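You operate a simulated robot arm through the tools that you are given. There is no shell and no other tool.

You are at the controls of a simulated robot arm. One attempt, no reset.

Task
Plug both vents, pump the chest up till the green lamp lights, then bleed it.
Fine: red plug in the white vent, blue in the black; bleed knob shut for the pumping, open at the end, gauge at zero. Where these are worked on the way, their far stop is far enough and under half their travel is too little: bleed knob.

Only the result counts: the job must be done as asked and must still hold three seconds after the hand-in. Knocking over, shifting, dropping, spilling or breaking anything else fails it.

Robot
A 7-joint arm with a two-finger parallel gripper, fixed in place. Base frame: the origin is on the floor under the middle of its stand, x ahead of it, y to its left, z up. Readings come in mm, rad, newtons and seconds.
It reaches about 1479 mm from its shoulder. Its first joint turns from -2.897 to 2.897 rad. Payload 4.4 kg.
Tool frame: the origin (TCP) lies between the finger pads and is the grasp point; the fingertips stand 23 mm ahead of it; z points along the fingers, y is the line along which they close. Largest opening 94 mm; finger width 38, thickness 10; the body of the gripper, 54 by 96 mm, starts 39 mm behind the TCP.
Orientation is told as [roll, pitch, yaw] about the base's x, y, z axes, in that order, counted from this pose: with the fingers straight down and closing along the base's y, the tool's x points along the base's -x, its y along +y and its z along -z.

Tools
- The arm moves only by the tool play_rows. Its argument "rows" is a list of rows, each a list of 3 entries, a list of its own where there are three numbers: the turn, a rotation vector about the tool's x, y, z in units of 5 degrees (1.0 is 5 degrees), then the shift along the tool's x, y, z in units of 40 mm (1.0 is 40 mm), then the opening, from 0 (shut) to 1 (fully open). In form: [[[rx, ry, rz], [x, y, z], fingers], ...]. A call has 1 to 20 rows; each row shifts and turns the commanded pose from where the row before left it, along the tool's axes as they then stand. A call with a number of a shift or a turn outside -1 to 1 is refused whole. Each row takes 0.2 s and may step no farther than 50 mm and 0.15 rad from the row before; otherwise, or with a gripper value out of range, the whole call is refused. Where a pose cannot be reached the arm comes as near as it can. A force on the tool above 40 N (or 10 N above the force at the start of the call, whichever is more), or a blocked arm, ends the call early, and 0.2 s more pass. The fingers move at their own pace (about 72 mm/s each) and stop on an object; they squeeze with about 26 N. The grip force told is the motor's: it shows also when the fingers shut on nothing. Time passes only in rows, and 0.2 s behind the last, so rows that do not move let the fingers close. It gives the time, the measured TCP pose, the force on the tool (base axes), the opening and the grip force at its end, in the units of the frame above (readings bear some noise), with the torque about the TCP (base axes, N m) and any sound that the robot's microphone picked up.
- Cameras (640 x 400 px; columns grow to the right, rows downward): "scene" is fixed at [219.4, -497.7, 1677]; the picture's right is [0.92, -0.40, 0.00], its down [-0.19, -0.44, -0.88] and it looks along [0.35, 0.80, -0.48] (base axes); focal length 349 px, centre (320, 200). "wrist" rides on the gripper at [86, 16, -75] in the tool frame; the picture's right is [-0.18, 0.98, 0.00], its down [-0.58, -0.11, -0.81] and it looks along [-0.79, -0.15, 0.59] (tool axes); focal length 243 px, centre (320, 200). There is no depth. A picture from a camera that has moved, and an enlarged one, comes with that camera's place and axes in the base frame and with its lens.
- snapshot(camera): a new picture of that camera. It takes no simulated time.
- enlarge(camera, box): a new picture of the part [left, top, right, bottom] of that camera's present view, enlarged. It takes no simulated time.
- job_done(): hands the job in; it is judged then, once.

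Places have to be worked out from the pictures, the camera data and where the tool is seen. Open the gripper and draw the arm clear of the work before you hand the job in, unless the task says otherwise.

The tools are called by a JSON object that holds its "fn" and its "kwargs". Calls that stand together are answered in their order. play_rows: Moves the arm, as the interface text tells. Its arguments: {"type":"object","properties":{"rows":{"type":"array","items":{"type":"array"}}},"required":["rows"]} The other tools are called the same way: snapshot (camera) takes a picture; enlarge (camera, box) takes an enlarged picture of a part of a camera's view; job_done () hands the job in.

At the start:

```text
time: 0.0
position: [612.2, 1.9, 1334.1]
orientation: [-0.001, -0.001, -0.001]
force: [0.4, 0.2, -0.5]
torque: [-0.04, -0.02, 0.01]
grip_width: 94.1
finger_force: 0.1
```

scene: 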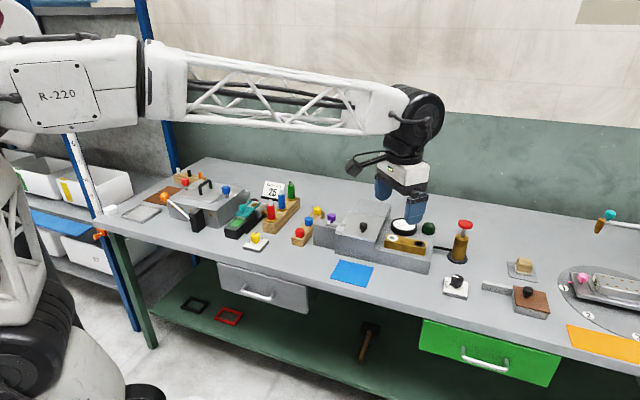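
wrist: 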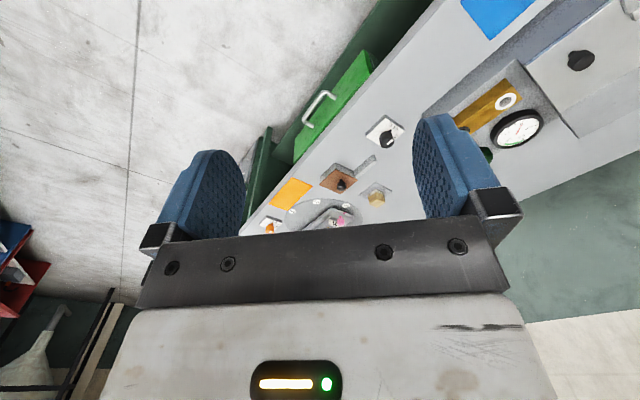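

I begin by looking closely at the bench to identify the chest, vents, plugs, pump and bleed knob.

{"fn": "enlarge", "kwargs": {"camera": "scene", "box": [290, 180, 490, 305]}}

{"fn": "enlarge", "kwargs": {"camera": "scene", "box": [90, 150, 330, 300]}}

{"fn": "enlarge", "kwargs": {"camera": "scene", "box": [420, 190, 640, 370]}}

```text
3.20 times, centred on (390, 242) of scene
camera zoom: at [219.4, -497.7, 1677.0], right [0.92, -0.4, 0.0], down [-0.19, -0.44, -0.88], along [0.35, 0.8, -0.48], focal length 1117 px, centre (96, 64)
```

zoom: 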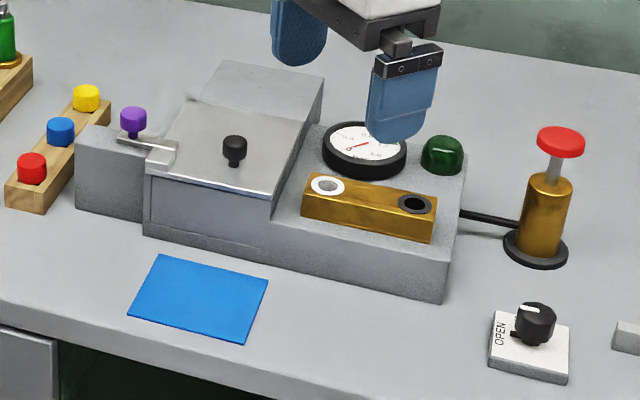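

```text
2.67 times, centred on (210, 225) of scene
camera zoom: at [219.4, -497.7, 1677.0], right [0.92, -0.4, 0.0], down [-0.19, -0.44, -0.88], along [0.35, 0.8, -0.48], focal length 931 px, centre (613, 133)
```

zoom: 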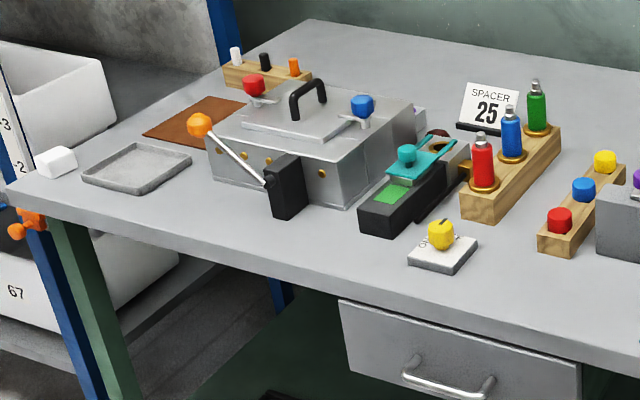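

```text
2.22 times, centred on (530, 280) of scene
camera zoom: at [219.4, -497.7, 1677.0], right [0.92, -0.4, 0.0], down [-0.19, -0.44, -0.88], along [0.35, 0.8, -0.48], focal length 776 px, centre (-147, 22)
```

zoom: 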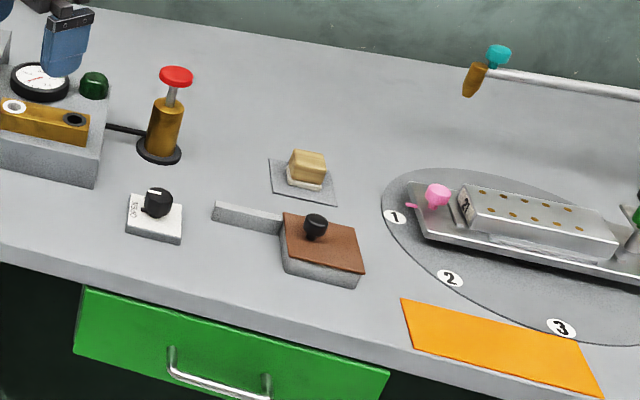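

The chest has a gauge, a green lamp and a brass vent block (white vent near (855,324,972)). The plugs look to be in the wooden rack left of it, with the pump and OPEN knob to the right. I'll move left at safe height to get wrist views for triangulation.

{"fn": "play_rows", "kwargs": {"rows": [[[0, 0, 0], [0.25, 0.88, 0], 1], [[0, 0, 0], [0.25, 0.88, 0], 1], [[0, 0, 0], [0.25, 0.88, 0], 1], [[0, 0, 0], [0.25, 0.88, 0], 1], [[0, 0, 0], [0.25, 0.88, 0], 1], [[0, 0, 0], [0.25, 0.88, 0], 1], [[0, 0, 0], [0.25, 0.88, 0], 1], [[0, 0, 0], [0.25, 0.88, 0], 1], [[0, 0, 0], [0, 0, 0], 1]]}}

{"fn": "snapshot", "kwargs": {"camera": "wrist"}}

{"fn": "snapshot", "kwargs": {"camera": "scene"}}

```text
time: 2.0
position: [532.2, 284.4, 1333.6]
orientation: [0.001, 0.0, 0.0]
force: [0.9, 0.0, 0.0]
torque: [-0.02, 0.03, 0.01]
grip_width: 94.3
finger_force: 0.1
```

```text
taken
camera wrist: at [446.7, 300.7, 1409.4], right [0.18, 0.98, 0.0], down [0.58, -0.11, 0.81], along [0.79, -0.15, -0.59], focal length 243 px, centre (320, 200)
```

wrist: 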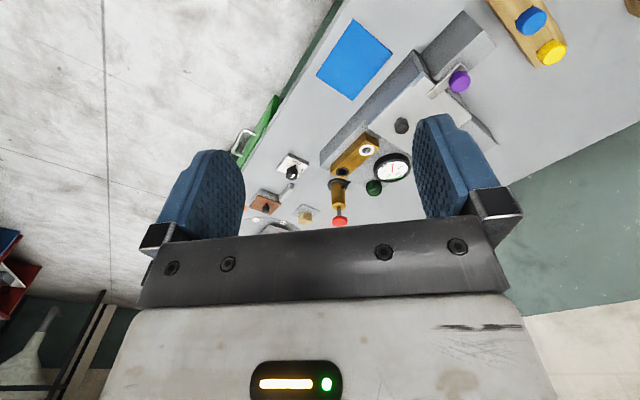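

```text
taken
```

scene: 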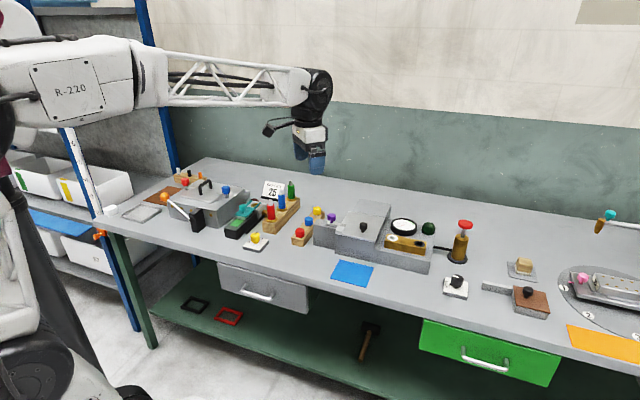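

Enlarging the wrist view gives accurate pixel positions for the features.

{"fn": "enlarge", "kwargs": {"camera": "wrist", "box": [240, 100, 420, 240]}}

{"fn": "enlarge", "kwargs": {"camera": "wrist", "box": [380, 0, 600, 140]}}

{"fn": "enlarge", "kwargs": {"camera": "scene", "box": [280, 190, 420, 280]}}

{"fn": "enlarge", "kwargs": {"camera": "scene", "box": [370, 200, 510, 305]}}

```text
2.86 times, centred on (330, 170) of wrist
camera zoom: at [446.7, 300.7, 1409.4], right [0.18, 0.98, 0.0], down [0.58, -0.11, 0.81], along [0.79, -0.15, -0.59], focal length 693 px, centre (291, 286)
```

zoom: 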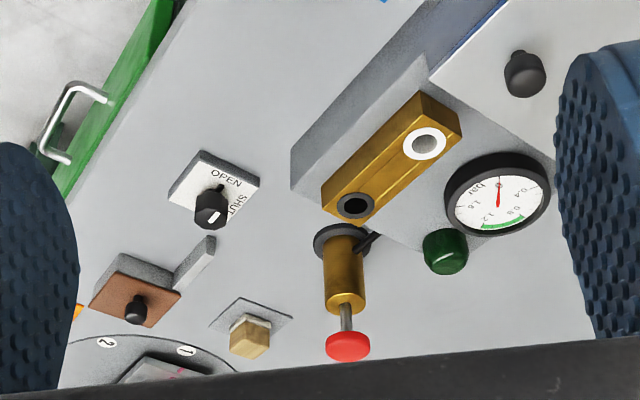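

```text
2.86 times, centred on (490, 70) of wrist
camera zoom: at [446.7, 300.7, 1409.4], right [0.18, 0.98, 0.0], down [0.58, -0.11, 0.81], along [0.79, -0.15, -0.59], focal length 693 px, centre (-166, 571)
```

zoom: 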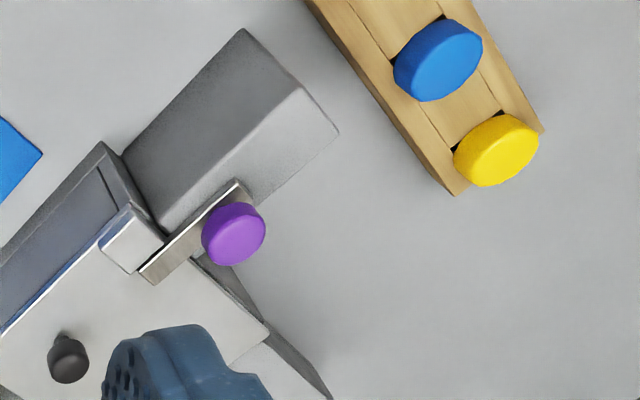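

```text
4.44 times, centred on (350, 235) of scene
camera zoom: at [219.4, -497.7, 1677.0], right [0.92, -0.4, 0.0], down [-0.19, -0.44, -0.88], along [0.35, 0.8, -0.48], focal length 1552 px, centre (187, 44)
```

zoom: 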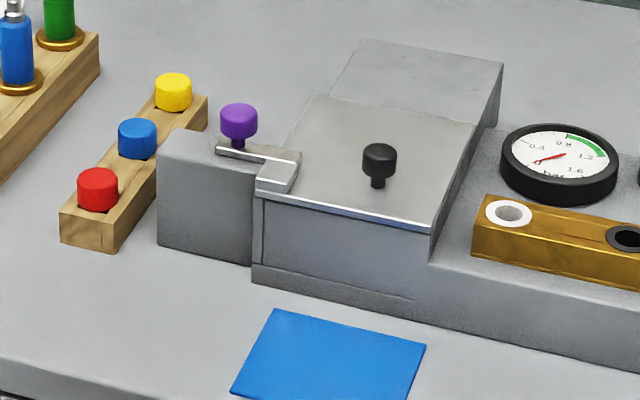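

```text
3.81 times, centred on (440, 252) of scene
camera zoom: at [219.4, -497.7, 1677.0], right [0.92, -0.4, 0.0], down [-0.19, -0.44, -0.88], along [0.35, 0.8, -0.48], focal length 1330 px, centre (-137, 0)
```

zoom: 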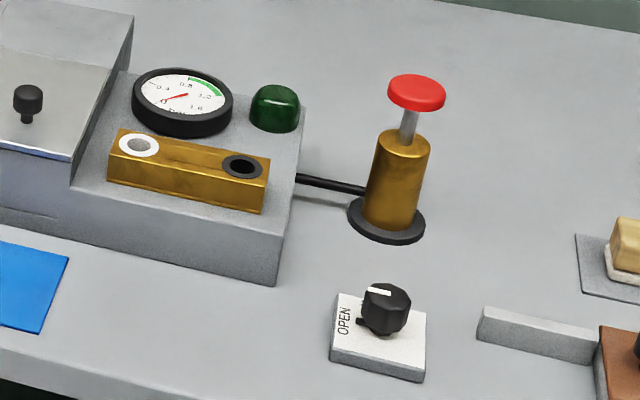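

Triangulating the two views agrees well:

| Item | Position (mm) |
|---|---|
| White vent | about (868,338,961) |
| Black vent | about (936,273,960) |
| Pump cap | about (1099,243,1018) |
| Knob | about (972,117,916) |
| Blue plug | about (661,623,927) |
| Red plug | about (600,566,927) |

I'll go hover above the red plug to refine its position.

{"fn": "play_rows", "kwargs": {"rows": [[[0, 0, 0], [-0.21, 0.88, 0], 1], [[0, 0, 0], [-0.21, 0.88, 0], 1], [[0, 0, 0], [-0.21, 0.88, 0], 1], [[0, 0, 0], [-0.21, 0.88, 0], 1], [[0, 0, 0], [-0.21, 0.88, 0], 1], [[0, 0, 0], [-0.21, 0.88, 0], 1], [[0, 0, 0], [-0.21, 0.88, 0], 1], [[0, 0, 0], [-0.21, 0.88, 0], 1], [[0, 0, 0], [0, 0, 0.9], 1], [[0, 0, 0], [0, 0, 0.9], 1], [[0, 0, 0], [0, 0, 0.9], 1], [[0, 0, 0], [0, 0, 0.9], 1], [[0, 0, 0], [0, 0, 0.9], 1], [[0, 0, 0], [0, 0, 0.9], 1], [[0, 0, 0], [0, 0, 0.5], 1], [[0, 0, 0], [0, 0, 0], 1]]}}

{"fn": "snapshot", "kwargs": {"camera": "wrist"}}

{"fn": "snapshot", "kwargs": {"camera": "scene"}}

```text
time: 5.4
position: [599.8, 563.4, 1097.1]
orientation: [-0.001, 0.001, 0.001]
force: [-0.2, -0.2, 0.4]
torque: [-0.03, 0.04, 0.01]
grip_width: 94.0
finger_force: 0.1
```

```text
taken
camera wrist: at [514.0, 581.1, 1172.7], right [0.18, 0.98, 0.0], down [0.58, -0.11, 0.81], along [0.79, -0.15, -0.59], focal length 243 px, centre (320, 200)
```

wrist: 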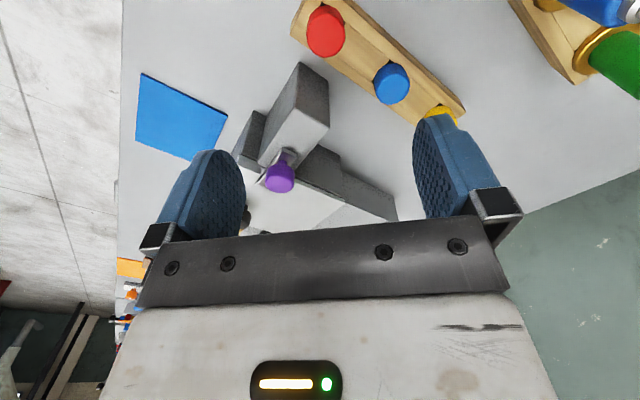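

```text
taken
```

scene: 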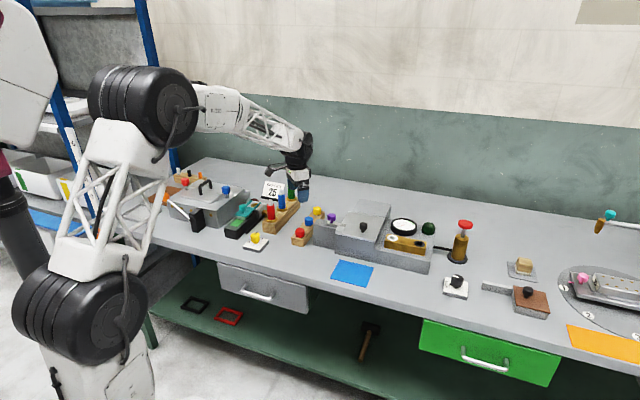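

The red cap sits at about (326,31), right between the fingers. I'll zoom in to measure it.

{"fn": "enlarge", "kwargs": {"camera": "wrist", "box": [270, 0, 480, 131]}}

{"fn": "enlarge", "kwargs": {"camera": "scene", "box": [270, 180, 350, 250]}}

```text
3.05 times, centred on (375, 66) of wrist
camera zoom: at [514.0, 581.1, 1172.7], right [0.18, 0.98, 0.0], down [0.58, -0.11, 0.81], along [0.79, -0.15, -0.59], focal length 739 px, centre (152, 610)
```

zoom: 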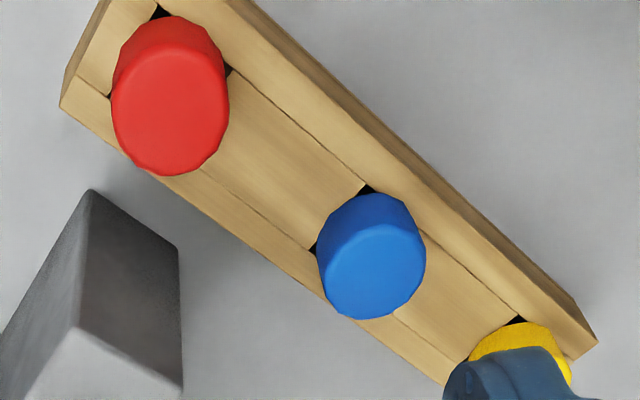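

```text
5.71 times, centred on (310, 215) of scene
camera zoom: at [219.4, -497.7, 1677.0], right [0.92, -0.4, 0.0], down [-0.19, -0.44, -0.88], along [0.35, 0.8, -0.48], focal length 1995 px, centre (377, 114)
```

zoom: 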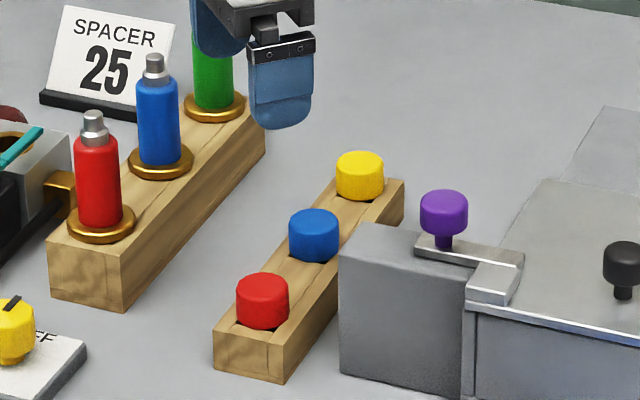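

The red cap top is at about (602,570,927) and 34 mm in diameter; blue is at about (664,631,927). I'll correct sideways and descend partway to verify alignment.

{"fn": "play_rows", "kwargs": {"rows": [[[0, 0, 0], [-0.06, 0.17, 0.4], 1], [[0, 0, 0], [0, 0, 1], 1], [[0, 0, 0], [0, 0, 1], 1], [[0, 0, 0], [0, 0, 0.3], 1], [[0, 0, 0], [0, 0, 0], 1]]}}

{"fn": "enlarge", "kwargs": {"camera": "wrist", "box": [220, 0, 420, 200]}}

```text
time: 6.6
position: [602.8, 572.4, 990.0]
orientation: [-0.002, 0.001, 0.0]
force: [-0.1, 0.4, 0.1]
torque: [0.03, -0.01, 0.03]
grip_width: 94.0
finger_force: 0.0
```

```text
2.00 times, centred on (320, 100) of wrist
camera zoom: at [517.2, 588.1, 1065.2], right [0.18, 0.98, 0.0], down [0.58, -0.11, 0.81], along [0.79, -0.15, -0.59], focal length 485 px, centre (320, 400)
```

zoom: 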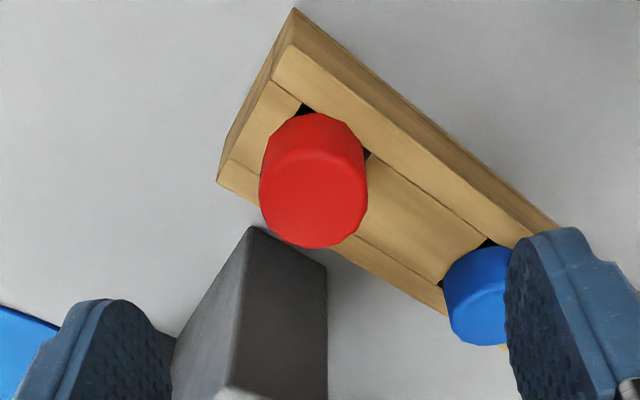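

The cap is about 3 mm toward -x and 1 mm toward -y of the tool axis, and the housing's corner is about 57 mm off the rack line. I'll narrow the opening, correct, descend to grasp height (fingertips about 6 mm above the rack), and close.

{"fn": "play_rows", "kwargs": {"rows": [[[0, 0, 0], [0.06, -0.03, 0], 0.7], [[0, 0, 0], [0, 0, 0.45], 0.7], [[0, 0, 0], [0, 0, 0.45], 0.7], [[0, 0, 0], [0, 0, 0.45], 0.7], [[0, 0, 0], [0, 0, 0], 0.7]]}}

{"fn": "snapshot", "kwargs": {"camera": "wrist"}}

{"fn": "enlarge", "kwargs": {"camera": "scene", "box": [270, 180, 350, 250]}}

```text
time: 7.8
position: [599.4, 570.7, 935.4]
orientation: [-0.001, 0.0, 0.0]
force: [0.4, 1.0, -0.4]
torque: [0.0, 0.03, 0.02]
grip_width: 65.7
finger_force: 0.0
```

```text
taken
camera wrist: at [514.8, 587.3, 1011.0], right [0.18, 0.98, 0.0], down [0.58, -0.11, 0.81], along [0.79, -0.15, -0.59], focal length 243 px, centre (320, 200)
```

wrist: 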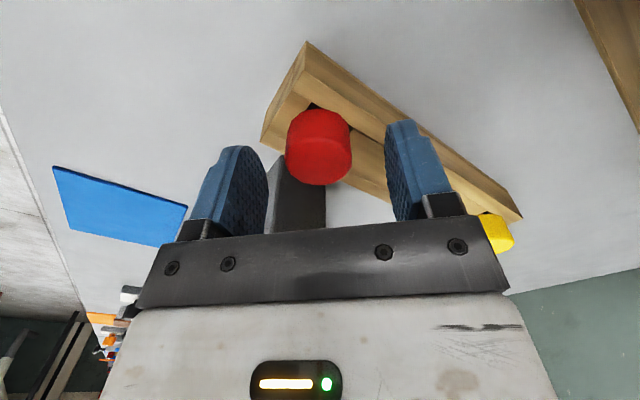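

```text
5.71 times, centred on (310, 215) of scene
camera zoom: at [219.4, -497.7, 1677.0], right [0.92, -0.4, 0.0], down [-0.19, -0.44, -0.88], along [0.35, 0.8, -0.48], focal length 1995 px, centre (377, 114)
```

zoom: 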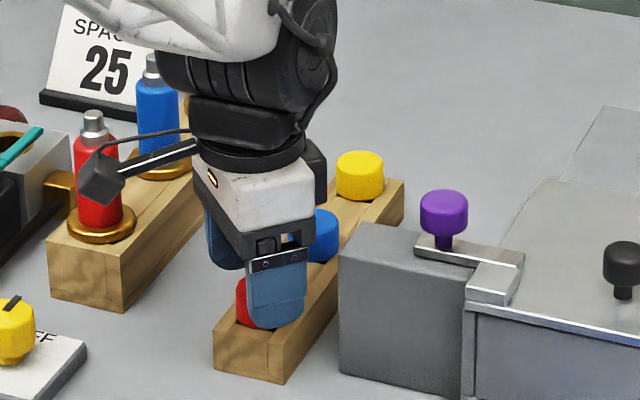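

The fingers straddle the cap. I'll zoom in to check centring along the finger width before closing.

{"fn": "enlarge", "kwargs": {"camera": "wrist", "box": [240, 90, 400, 200]}}

```text
3.64 times, centred on (320, 145) of wrist
camera zoom: at [514.8, 587.3, 1011.0], right [0.18, 0.98, 0.0], down [0.58, -0.11, 0.81], along [0.79, -0.15, -0.59], focal length 882 px, centre (320, 400)
```

zoom: 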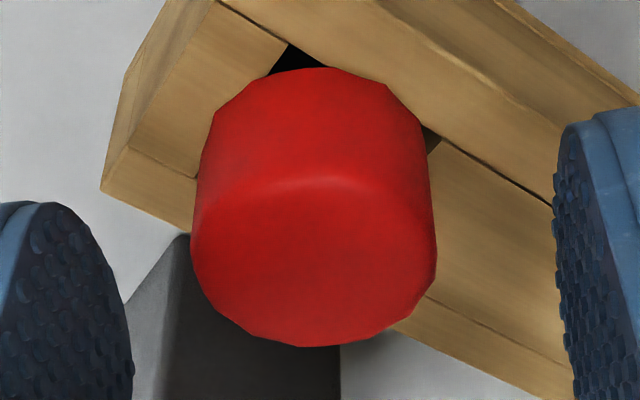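

The cap is centred within about 2 mm. I'll drop 3 mm more for a fuller grip and close the fingers.

{"fn": "play_rows", "kwargs": {"rows": [[[0, 0, 0], [0, 0, 0.08], 0.7], [[0, 0, 0], [0, 0, 0], 0.3], [[0, 0, 0], [0, 0, 0], 0.2], [[0, 0, 0], [0, 0, 0], 0.2], [[0, 0, 0], [0, 0, 0], 0.2]]}}

{"fn": "enlarge", "kwargs": {"camera": "wrist", "box": [240, 90, 400, 200]}}

```text
time: 9.0
position: [599.7, 570.0, 931.8]
orientation: [0.0, -0.001, -0.002]
force: [-0.1, -0.1, 1.6]
torque: [0.0, -0.02, 0.03]
grip_width: 34.4
finger_force: 26.1
```

```text
3.64 times, centred on (320, 145) of wrist
camera zoom: at [514.5, 587.2, 1007.9], right [0.18, 0.98, 0.0], down [0.58, -0.11, 0.81], along [0.79, -0.15, -0.59], focal length 882 px, centre (320, 400)
```

zoom: 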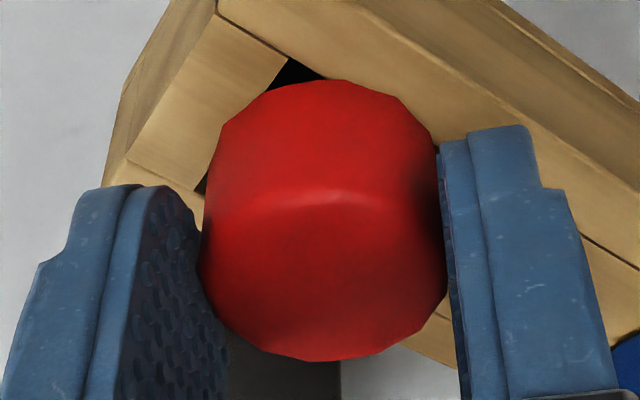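

Grip width is 34.4 mm at 26 N, so the plug is held. I'll lift it straight out and look at it.

{"fn": "play_rows", "kwargs": {"rows": [[[0, 0, 0], [0, 0, -0.3], 0.2], [[0, 0, 0], [0, 0, -0.6], 0.2], [[0, 0, 0], [0, 0, -1], 0.2], [[0, 0, 0], [0, 0, -1], 0.2], [[0, 0, 0], [0, 0, -0.6], 0.2], [[0, 0, 0], [0, 0, 0], 0.2]]}}

{"fn": "enlarge", "kwargs": {"camera": "wrist", "box": [240, 90, 400, 200]}}

{"fn": "enlarge", "kwargs": {"camera": "scene", "box": [270, 150, 370, 250]}}

```text
time: 10.4
position: [598.8, 570.2, 1074.0]
orientation: [0.0, 0.001, 0.001]
force: [0.1, 0.1, -0.2]
torque: [0.0, -0.01, 0.0]
grip_width: 18.5
finger_force: 0.1
```

```text
3.64 times, centred on (320, 145) of wrist
camera zoom: at [513.9, 587.5, 1148.5], right [0.18, 0.98, 0.0], down [0.58, -0.11, 0.81], along [0.79, -0.15, -0.59], focal length 882 px, centre (320, 400)
```

zoom: 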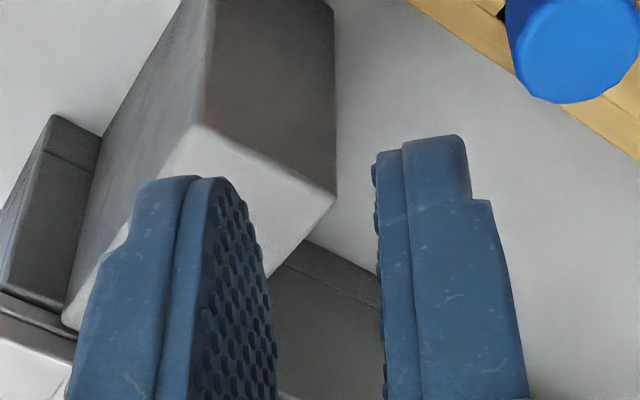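

```text
4.00 times, centred on (320, 200) of scene
camera zoom: at [219.4, -497.7, 1677.0], right [0.92, -0.4, 0.0], down [-0.19, -0.44, -0.88], along [0.35, 0.8, -0.48], focal length 1396 px, centre (320, 200)
```

zoom: 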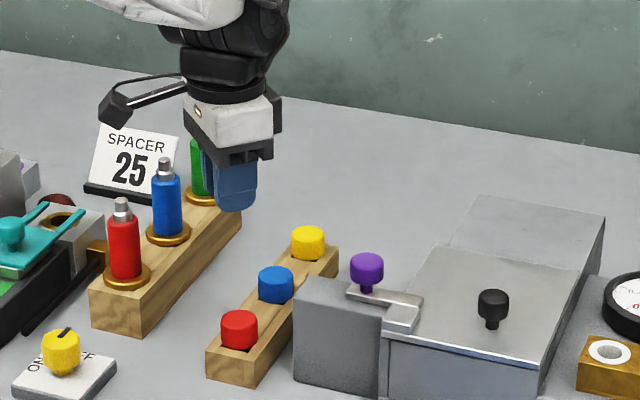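

The plug slipped out of the grip and seems to be back in its rack. I'll inspect it closely.

{"fn": "enlarge", "kwargs": {"camera": "scene", "box": [280, 200, 344, 250]}}

{"fn": "enlarge", "kwargs": {"camera": "wrist", "box": [260, 0, 440, 112]}}

```text
8.00 times, centred on (312, 225) of scene
camera zoom: at [219.4, -497.7, 1677.0], right [0.92, -0.4, 0.0], down [-0.19, -0.44, -0.88], along [0.35, 0.8, -0.48], focal length 2793 px, centre (384, 0)
```

zoom: 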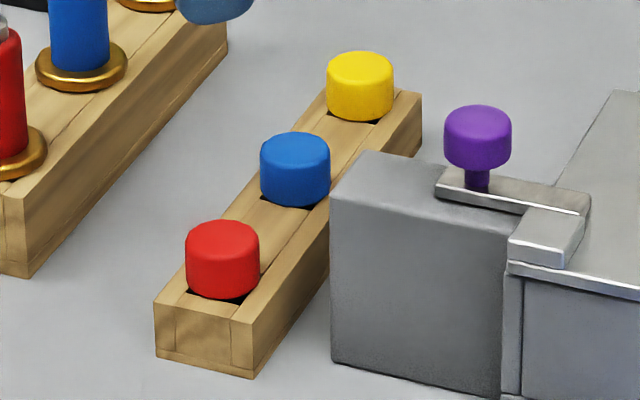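

```text
3.56 times, centred on (350, 56) of wrist
camera zoom: at [513.9, 587.5, 1148.5], right [0.18, 0.98, 0.0], down [0.58, -0.11, 0.81], along [0.79, -0.15, -0.59], focal length 863 px, centre (213, 712)
```

zoom: 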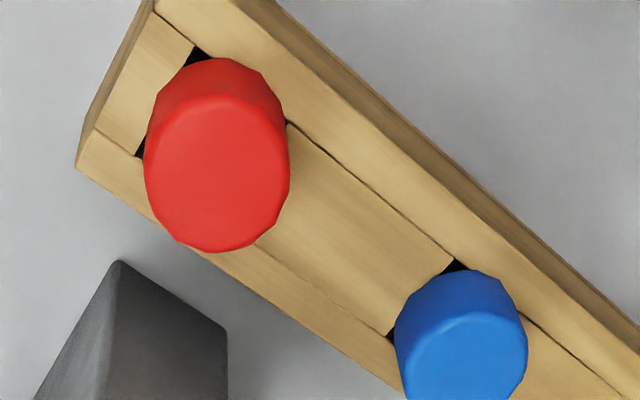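

The red plug settled back upright in its seat. I'll re-grip it about 4 mm deeper, close harder, and lift slowly while watching the grip width.

{"fn": "play_rows", "kwargs": {"rows": [[[0, 0, 0], [0, 0, 0], 0.7], [[0, 0, 0], [0, 0, 0.8], 0.7], [[0, 0, 0], [0, 0, 0.8], 0.7], [[0, 0, 0], [0, 0, 0.8], 0.7], [[0, 0, 0], [0, 0, 0.6], 0.7], [[0, 0, 0], [0, 0, 0.4], 0.7], [[0, 0, 0], [0, 0, 0.1], 0.7], [[0, 0, 0], [0, 0, 0.08], 0.7], [[0, 0, 0], [0, 0, 0], 0.7]]}}

{"fn": "enlarge", "kwargs": {"camera": "wrist", "box": [200, 80, 440, 220]}}

{"fn": "enlarge", "kwargs": {"camera": "scene", "box": [280, 200, 344, 250]}}

```text
time: 12.4
position: [601.6, 570.5, 930.0]
orientation: [0.002, 0.0, 0.0]
force: [0.4, -0.4, -1.1]
torque: [0.02, -0.01, 0.04]
grip_width: 65.7
finger_force: 0.0
```

```text
2.67 times, centred on (320, 150) of wrist
camera zoom: at [514.5, 587.2, 1004.5], right [0.18, 0.98, 0.0], down [0.58, -0.11, 0.81], along [0.79, -0.15, -0.59], focal length 647 px, centre (320, 333)
```

zoom: 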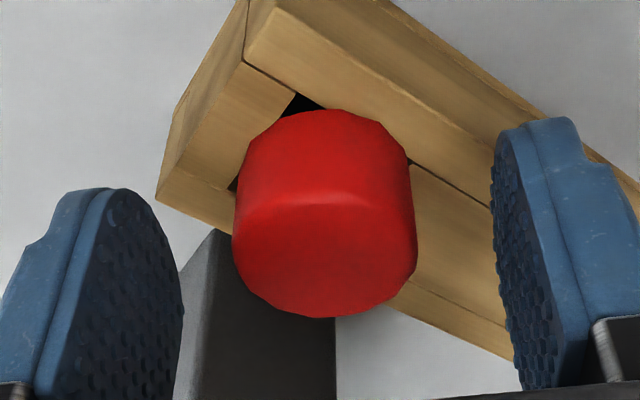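

```text
8.00 times, centred on (312, 225) of scene
camera zoom: at [219.4, -497.7, 1677.0], right [0.92, -0.4, 0.0], down [-0.19, -0.44, -0.88], along [0.35, 0.8, -0.48], focal length 2793 px, centre (384, 0)
```

zoom: 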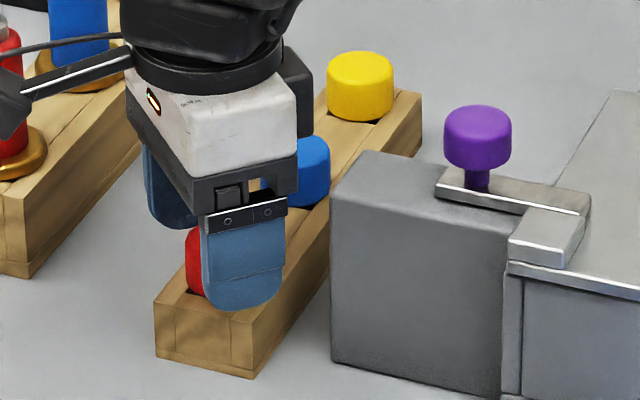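

The scene puts the rack top near z≈898 and the table near 866, so there is room to go 4 mm deeper. I'll do that, close fully, then test-lift slowly.

{"fn": "play_rows", "kwargs": {"rows": [[[0, 0, 0], [0, 0, 0.05], 0.7], [[0, 0, 0], [0, 0, 0.05], 0.7], [[0, 0, 0], [0, 0, 0], 0.3], [[0, 0, 0], [0, 0, 0], 0], [[0, 0, 0], [0, 0, 0], 0], [[0, 0, 0], [0, 0, 0], 0], [[0, 0, 0], [0, 0, 0], 0]]}}

```text
time: 14.0
position: [601.1, 570.2, 925.5]
orientation: [0.0, -0.001, 0.0]
force: [-2.0, 0.5, 7.2]
torque: [0.05, -0.01, 0.04]
grip_width: 34.5
finger_force: 25.9
```

The grip is made, but there is a 7 N upward force, so something may be touching. I'll check the views.

{"fn": "enlarge", "kwargs": {"camera": "wrist", "box": [200, 80, 440, 220]}}

{"fn": "enlarge", "kwargs": {"camera": "scene", "box": [280, 200, 344, 250]}}

```text
2.67 times, centred on (320, 150) of wrist
camera zoom: at [514.4, 587.0, 1001.0], right [0.18, 0.98, 0.0], down [0.58, -0.11, 0.81], along [0.79, -0.15, -0.59], focal length 647 px, centre (320, 333)
```

zoom: 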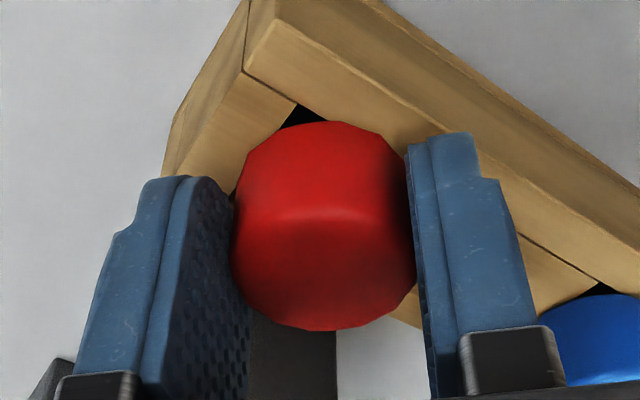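

```text
8.00 times, centred on (312, 225) of scene
camera zoom: at [219.4, -497.7, 1677.0], right [0.92, -0.4, 0.0], down [-0.19, -0.44, -0.88], along [0.35, 0.8, -0.48], focal length 2793 px, centre (384, 0)
```

zoom: 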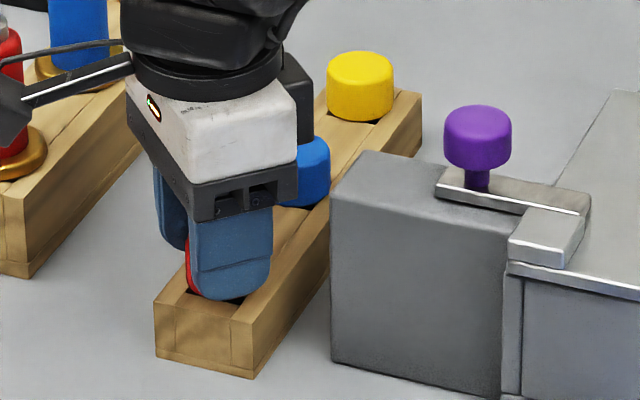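

The tips seem to rest lightly on the rack. I'll lift slowly in small steps and watch the forces and grip.

{"fn": "play_rows", "kwargs": {"rows": [[[0, 0, 0], [0, 0, -0.05], 0], [[0, 0, 0], [0, 0, -0.05], 0], [[0, 0, 0], [0, 0, -0.05], 0]]}}

{"fn": "enlarge", "kwargs": {"camera": "wrist", "box": [200, 80, 440, 220]}}

```text
time: 14.8
position: [599.6, 569.5, 932.1]
orientation: [-0.001, 0.0, 0.0]
force: [0.1, -0.1, -0.2]
torque: [0.01, -0.03, -0.03]
grip_width: 34.4
finger_force: 26.3
```

```text
2.67 times, centred on (320, 150) of wrist
camera zoom: at [514.2, 587.1, 1006.6], right [0.18, 0.98, 0.0], down [0.58, -0.11, 0.81], along [0.79, -0.15, -0.59], focal length 647 px, centre (320, 333)
```

zoom: 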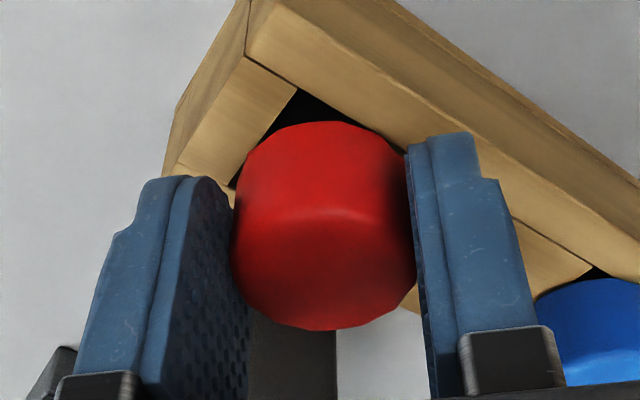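

The cap is coming up with the fingers. I'll continue lifting slowly.

{"fn": "play_rows", "kwargs": {"rows": [[[0, 0, 0], [0, 0, -0.1], 0], [[0, 0, 0], [0, 0, -0.1], 0], [[0, 0, 0], [0, 0, -0.15], 0], [[0, 0, 0], [0, 0, -0.15], 0], [[0, 0, 0], [0, 0, -0.2], 0], [[0, 0, 0], [0, 0, -0.2], 0], [[0, 0, 0], [0, 0, -0.2], 0], [[0, 0, 0], [0, 0, 0], 0]]}}

{"fn": "enlarge", "kwargs": {"camera": "wrist", "box": [200, 80, 440, 220]}}

{"fn": "enlarge", "kwargs": {"camera": "scene", "box": [270, 180, 350, 250]}}

```text
time: 16.6
position: [599.5, 570.8, 974.5]
orientation: [-0.001, -0.001, 0.0]
force: [-0.3, -0.4, -1.1]
torque: [-0.01, -0.01, -0.02]
grip_width: 34.6
finger_force: 25.5
```

```text
2.67 times, centred on (320, 150) of wrist
camera zoom: at [514.4, 587.3, 1050.8], right [0.18, 0.98, 0.0], down [0.58, -0.11, 0.81], along [0.79, -0.15, -0.59], focal length 647 px, centre (320, 333)
```

zoom: 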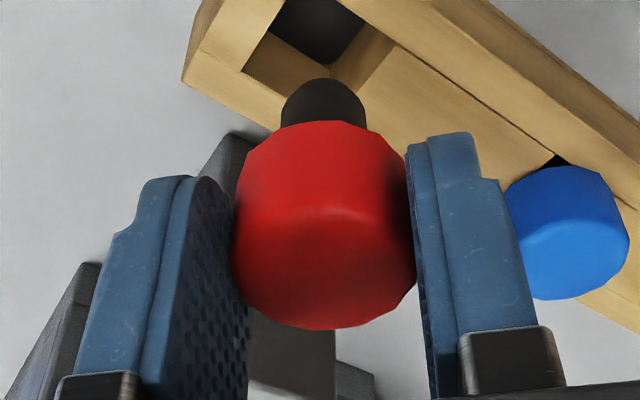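

```text
5.71 times, centred on (310, 215) of scene
camera zoom: at [219.4, -497.7, 1677.0], right [0.92, -0.4, 0.0], down [-0.19, -0.44, -0.88], along [0.35, 0.8, -0.48], focal length 1995 px, centre (377, 114)
```

zoom: 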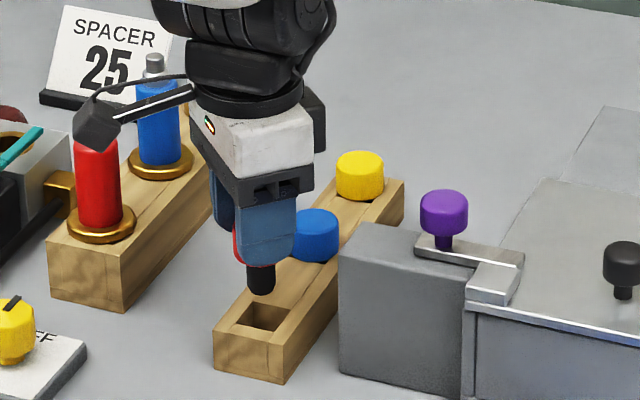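

The plug is out, with a dark stem whose tip is about 53 mm below the TCP. I'll raise it, carry it over the latch and lid, and hover above the white vent.

{"fn": "play_rows", "kwargs": {"rows": [[[0, 0, 0], [0, 0, -0.4], 0], [[0, 0, 0], [0, 0, -0.7], 0], [[0, 0, 0], [0, 0, -0.8], 0], [[0, 0, 0], [0, 0, -0.8], 0], [[0, 0, 0], [0, 0, -0.7], 0], [[0, 0, 0], [-0.3, -0.26, -0.25], 0], [[0, 0, 0], [-0.64, -0.554, 0], 0], [[0, 0, 0], [-0.64, -0.554, 0], 0], [[0, 0, 0], [-0.64, -0.554, 0], 0], [[0, 0, 0], [-0.64, -0.554, 0], 0], [[0, 0, 0], [-0.64, -0.554, 0], 0], [[0, 0, 0], [-0.64, -0.554, 0], 0], [[0, 0, 0], [-0.64, -0.554, 0], 0], [[0, 0, 0], [-0.64, -0.554, 0], 0], [[0, 0, 0], [-0.64, -0.554, 0], 0], [[0, 0, 0], [-0.64, -0.554, 0], 0], [[0, 0, 0], [0, 0, 0], 0]]}}

{"fn": "snapshot", "kwargs": {"camera": "wrist"}}

{"fn": "enlarge", "kwargs": {"camera": "scene", "box": [330, 170, 450, 260]}}

```text
time: 20.2
position: [868.3, 336.6, 1121.4]
orientation: [0.0, 0.0, 0.0]
force: [0.0, -0.3, -1.4]
torque: [-0.01, -0.02, 0.01]
grip_width: 34.5
finger_force: 25.5
```

```text
taken
camera wrist: at [782.3, 353.8, 1196.9], right [0.18, 0.98, 0.0], down [0.58, -0.11, 0.81], along [0.79, -0.15, -0.59], focal length 243 px, centre (320, 200)
```

wrist: 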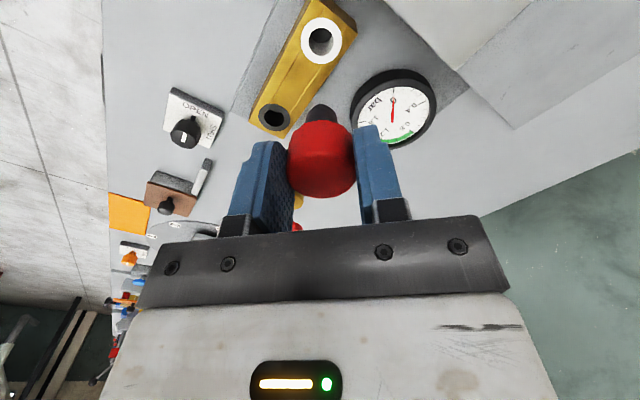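

```text
4.44 times, centred on (390, 215) of scene
camera zoom: at [219.4, -497.7, 1677.0], right [0.92, -0.4, 0.0], down [-0.19, -0.44, -0.88], along [0.35, 0.8, -0.48], focal length 1552 px, centre (9, 133)
```

zoom: 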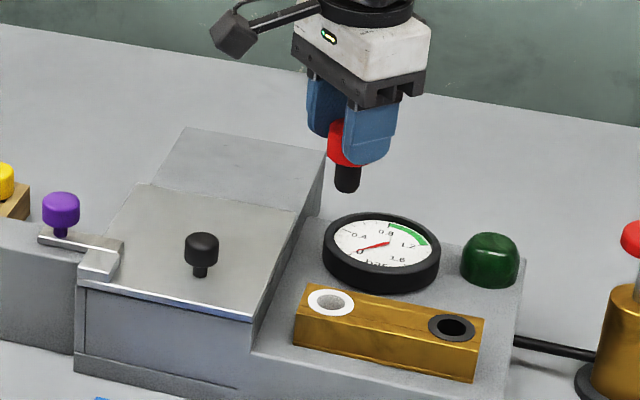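

The vent's white ring is nearly under the tool axis. I'll zoom in to refine.

{"fn": "enlarge", "kwargs": {"camera": "wrist", "box": [250, 0, 410, 100]}}

{"fn": "enlarge", "kwargs": {"camera": "scene", "box": [370, 190, 450, 260]}}

```text
4.00 times, centred on (330, 50) of wrist
camera zoom: at [782.3, 353.8, 1196.9], right [0.18, 0.98, 0.0], down [0.58, -0.11, 0.81], along [0.79, -0.15, -0.59], focal length 970 px, centre (280, 800)
```

zoom: 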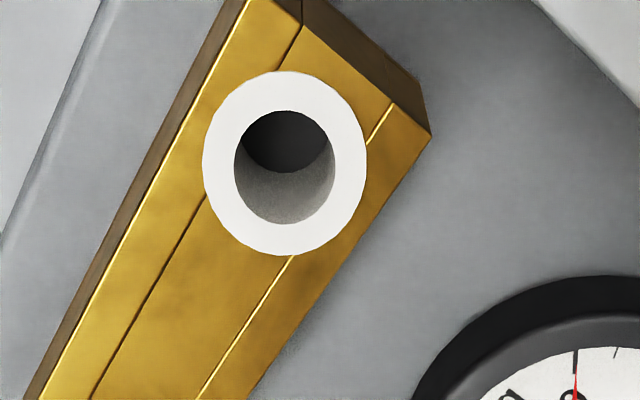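

```text
5.71 times, centred on (410, 225) of scene
camera zoom: at [219.4, -497.7, 1677.0], right [0.92, -0.4, 0.0], down [-0.19, -0.44, -0.88], along [0.35, 0.8, -0.48], focal length 1995 px, centre (-194, 57)
```

zoom: 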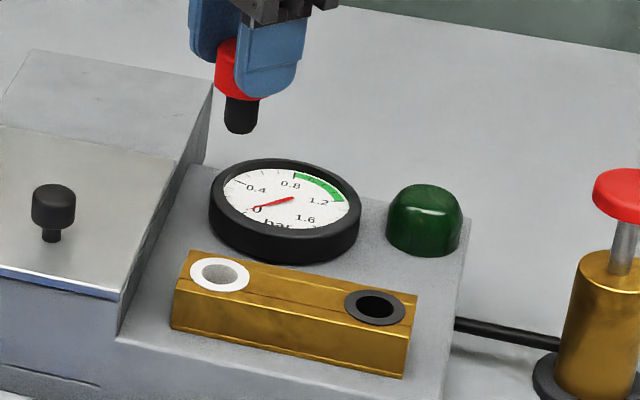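

The hole is about 22 mm across. Both views say to shift about 1.5 mm toward -x. I'll correct that and descend until the stem tip is just above the vent.

{"fn": "play_rows", "kwargs": {"rows": [[[0, 0, 0], [0.04, 0, 0.3], 0], [[0, 0, 0], [0, 0, 0.7], 0], [[0, 0, 0], [0, 0, 0.7], 0], [[0, 0, 0], [0, 0, 0.5], 0], [[0, 0, 0], [0, 0, 0.2], 0], [[0, 0, 0], [0, 0, 0], 0]]}}

{"fn": "enlarge", "kwargs": {"camera": "wrist", "box": [240, 60, 400, 160]}}

{"fn": "enlarge", "kwargs": {"camera": "scene", "box": [370, 205, 434, 245]}}

```text
time: 21.6
position: [867.5, 337.5, 1023.4]
orientation: [0.0, 0.0, 0.0]
force: [0.0, -0.8, -0.8]
torque: [0.01, 0.02, 0.03]
grip_width: 34.5
finger_force: 26.4
```

```text
4.00 times, centred on (320, 110) of wrist
camera zoom: at [781.1, 354.4, 1100.5], right [0.18, 0.98, 0.0], down [0.58, -0.11, 0.81], along [0.79, -0.15, -0.59], focal length 970 px, centre (320, 560)
```

zoom: 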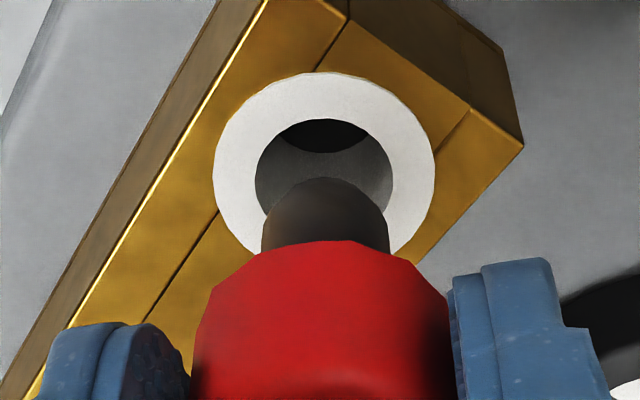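

```text
10.00 times, centred on (402, 225) of scene
camera zoom: at [219.4, -497.7, 1677.0], right [0.92, -0.4, 0.0], down [-0.19, -0.44, -0.88], along [0.35, 0.8, -0.48], focal length 3491 px, centre (-500, -50)
```

zoom: 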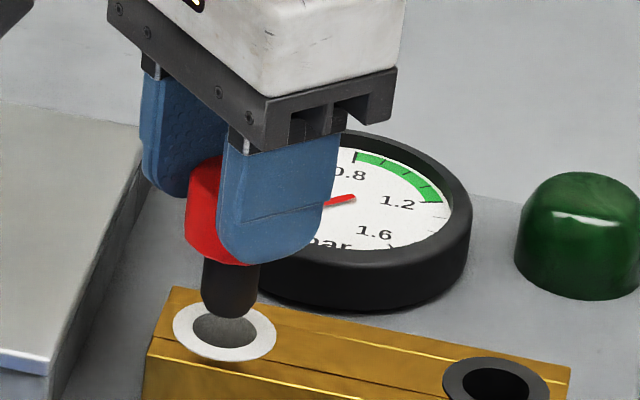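

The alignment is within about 0.7 mm (stem about 19 mm, hole about 21.5 mm). I'll apply a small -x trim and lower gently into the vent.

{"fn": "play_rows", "kwargs": {"rows": [[[0, 0, 0], [0.015, 0, 0.1], 0], [[0, 0, 0], [0, 0, 0.1], 0], [[0, 0, 0], [0, 0, 0.1], 0], [[0, 0, 0], [0, 0, 0.1], 0], [[0, 0, 0], [0, 0, 0.1], 0]]}}

{"fn": "enlarge", "kwargs": {"camera": "wrist", "box": [240, 60, 400, 160]}}

{"fn": "enlarge", "kwargs": {"camera": "scene", "box": [370, 205, 434, 245]}}

```text
time: 22.8
position: [865.5, 338.3, 1006.5]
orientation: [0.0, 0.0, -0.001]
force: [-0.5, -1.0, 0.3]
torque: [-0.01, -0.03, -0.01]
grip_width: 34.6
finger_force: 25.7
```

```text
4.00 times, centred on (320, 110) of wrist
camera zoom: at [779.8, 354.9, 1080.7], right [0.18, 0.98, 0.0], down [0.58, -0.11, 0.81], along [0.79, -0.15, -0.59], focal length 970 px, centre (320, 560)
```

zoom: 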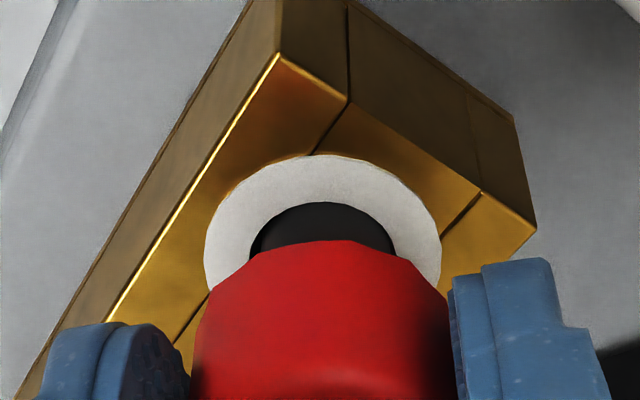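

```text
10.00 times, centred on (402, 225) of scene
camera zoom: at [219.4, -497.7, 1677.0], right [0.92, -0.4, 0.0], down [-0.19, -0.44, -0.88], along [0.35, 0.8, -0.48], focal length 3491 px, centre (-500, -50)
```

zoom: 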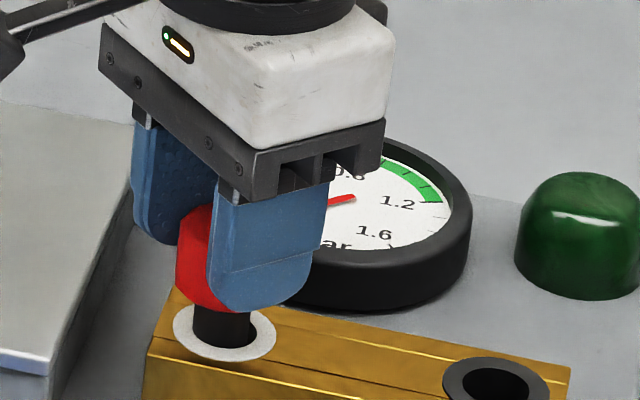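

The stem is entering the hole cleanly with no side force. I'll keep lowering in small steps until the cap seats.

{"fn": "play_rows", "kwargs": {"rows": [[[0, 0, 0], [0, 0, 0.08], 0], [[0, 0, 0], [0, 0, 0.08], 0], [[0, 0, 0], [0, 0, 0.08], 0], [[0, 0, 0], [0, 0, 0.06], 0]]}}

{"fn": "enlarge", "kwargs": {"camera": "scene", "box": [370, 205, 434, 245]}}

{"fn": "enlarge", "kwargs": {"camera": "wrist", "box": [240, 60, 400, 160]}}

```text
time: 23.8
position: [866.3, 338.7, 992.4]
orientation: [0.0, -0.001, -0.001]
force: [-0.7, -0.5, -0.1]
torque: [0.0, -0.02, 0.02]
grip_width: 34.5
finger_force: 26.0
```

```text
10.00 times, centred on (402, 225) of scene
camera zoom: at [219.4, -497.7, 1677.0], right [0.92, -0.4, 0.0], down [-0.19, -0.44, -0.88], along [0.35, 0.8, -0.48], focal length 3491 px, centre (-500, -50)
```

zoom: 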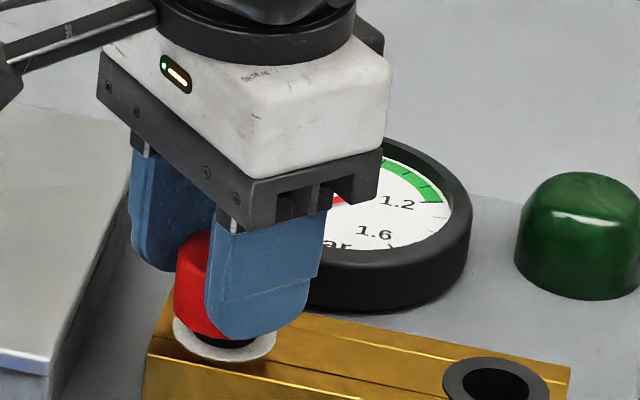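

```text
4.00 times, centred on (320, 110) of wrist
camera zoom: at [780.2, 354.9, 1068.9], right [0.18, 0.98, 0.0], down [0.58, -0.11, 0.81], along [0.79, -0.15, -0.59], focal length 970 px, centre (320, 560)
```

zoom: 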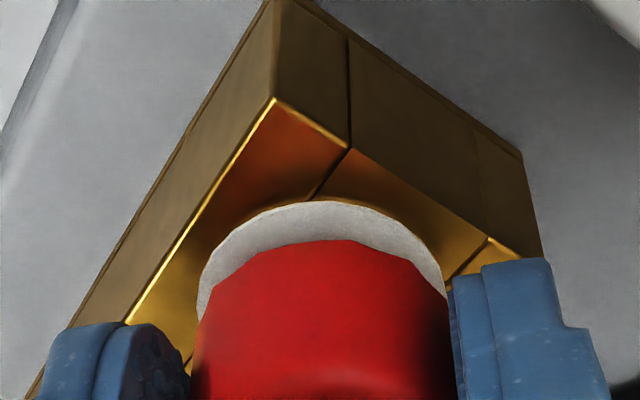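

A gap of several mm remains under the cap. I'll continue in smaller steps and check the force.

{"fn": "play_rows", "kwargs": {"rows": [[[0, 0, 0], [0, 0, 0.06], 0], [[0, 0, 0], [0, 0, 0.05], 0], [[0, 0, 0], [0, 0, 0.04], 0]]}}

{"fn": "enlarge", "kwargs": {"camera": "scene", "box": [370, 205, 434, 245]}}

```text
time: 24.6
position: [865.0, 338.4, 987.7]
orientation: [-0.001, 0.001, 0.0]
force: [0.5, -0.2, -0.8]
torque: [0.01, -0.03, 0.03]
grip_width: 34.6
finger_force: 25.3
```

```text
10.00 times, centred on (402, 225) of scene
camera zoom: at [219.4, -497.7, 1677.0], right [0.92, -0.4, 0.0], down [-0.19, -0.44, -0.88], along [0.35, 0.8, -0.48], focal length 3491 px, centre (-500, -50)
```

zoom: 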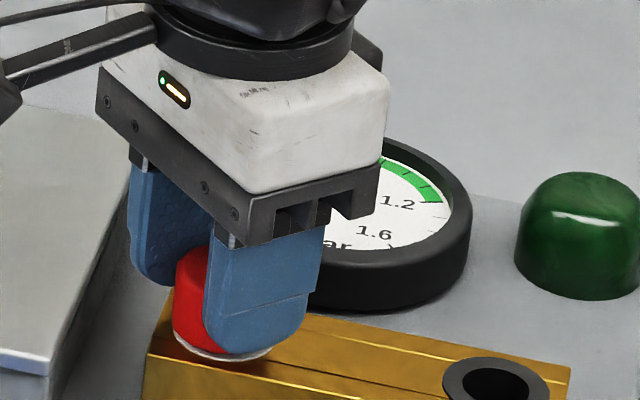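

The cap is nearly down, with fingertips about 3 mm above the ring. I'll go down another few mm in fine steps.

{"fn": "play_rows", "kwargs": {"rows": [[[0, 0, 0], [0, 0, 0.03], 0], [[0, 0, 0], [0, 0, 0.03], 0]]}}

{"fn": "enlarge", "kwargs": {"camera": "wrist", "box": [240, 80, 400, 180]}}

```text
time: 25.2
position: [866.2, 337.7, 986.5]
orientation: [0.0, -0.001, 0.001]
force: [-5.7, -2.6, 9.2]
torque: [-0.11, 0.19, -0.04]
grip_width: 34.6
finger_force: 25.6
```

```text
4.00 times, centred on (320, 130) of wrist
camera zoom: at [780.2, 354.5, 1061.5], right [0.18, 0.98, 0.0], down [0.58, -0.11, 0.81], along [0.79, -0.15, -0.59], focal length 970 px, centre (320, 480)
```

zoom: 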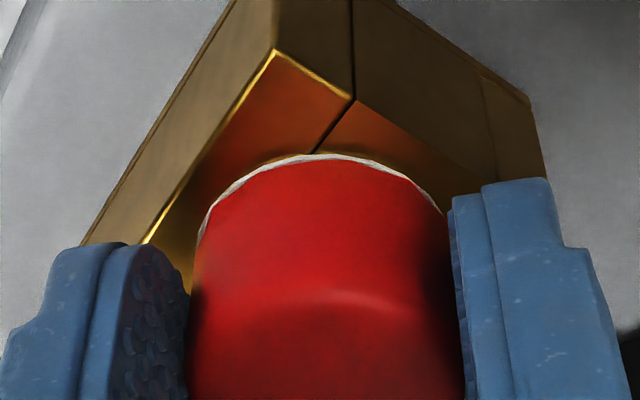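

Contact is felt (9 N) and the cap sits on the ring. I'll release with a small opening, rise a little, and look.

{"fn": "play_rows", "kwargs": {"rows": [[[0, 0, 0], [0, 0, 0], 0.45], [[0, 0, 0], [0, 0, 0], 0.55], [[0, 0, 0], [0, 0, 0], 0.55], [[0, 0, 0], [0, 0, -0.5], 0.55], [[0, 0, 0], [0, 0, -0.9], 0.55], [[0, 0, 0], [0, 0, -0.9], 0.55], [[0, 0, 0], [0, 0, 0], 0.55]]}}

{"fn": "enlarge", "kwargs": {"camera": "scene", "box": [370, 195, 450, 260]}}

{"fn": "enlarge", "kwargs": {"camera": "wrist", "box": [220, 0, 420, 125]}}

```text
time: 26.8
position: [866.6, 336.8, 1075.2]
orientation: [0.002, 0.0, 0.0]
force: [0.4, -0.2, 0.2]
torque: [0.01, -0.01, 0.0]
grip_width: 51.8
finger_force: 0.0
```

```text
6.15 times, centred on (410, 228) of scene
camera zoom: at [219.4, -497.7, 1677.0], right [0.92, -0.4, 0.0], down [-0.19, -0.44, -0.88], along [0.35, 0.8, -0.48], focal length 2148 px, centre (-234, 31)
```

zoom: 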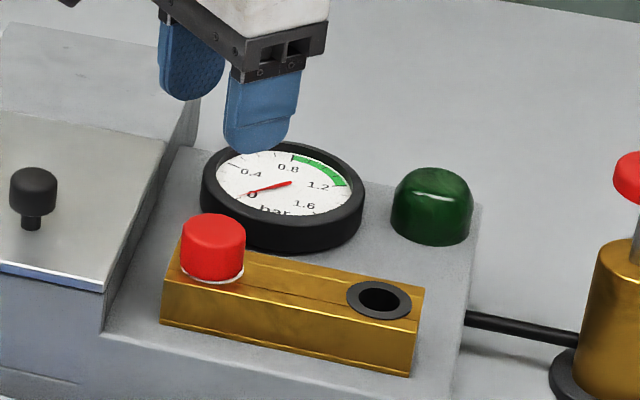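

```text
3.20 times, centred on (320, 62) of wrist
camera zoom: at [779.9, 354.5, 1151.4], right [0.18, 0.98, 0.0], down [0.58, -0.11, 0.81], along [0.79, -0.15, -0.59], focal length 776 px, centre (320, 640)
```

zoom: 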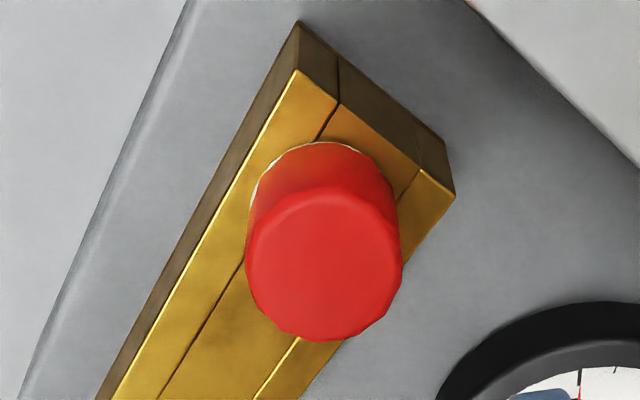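

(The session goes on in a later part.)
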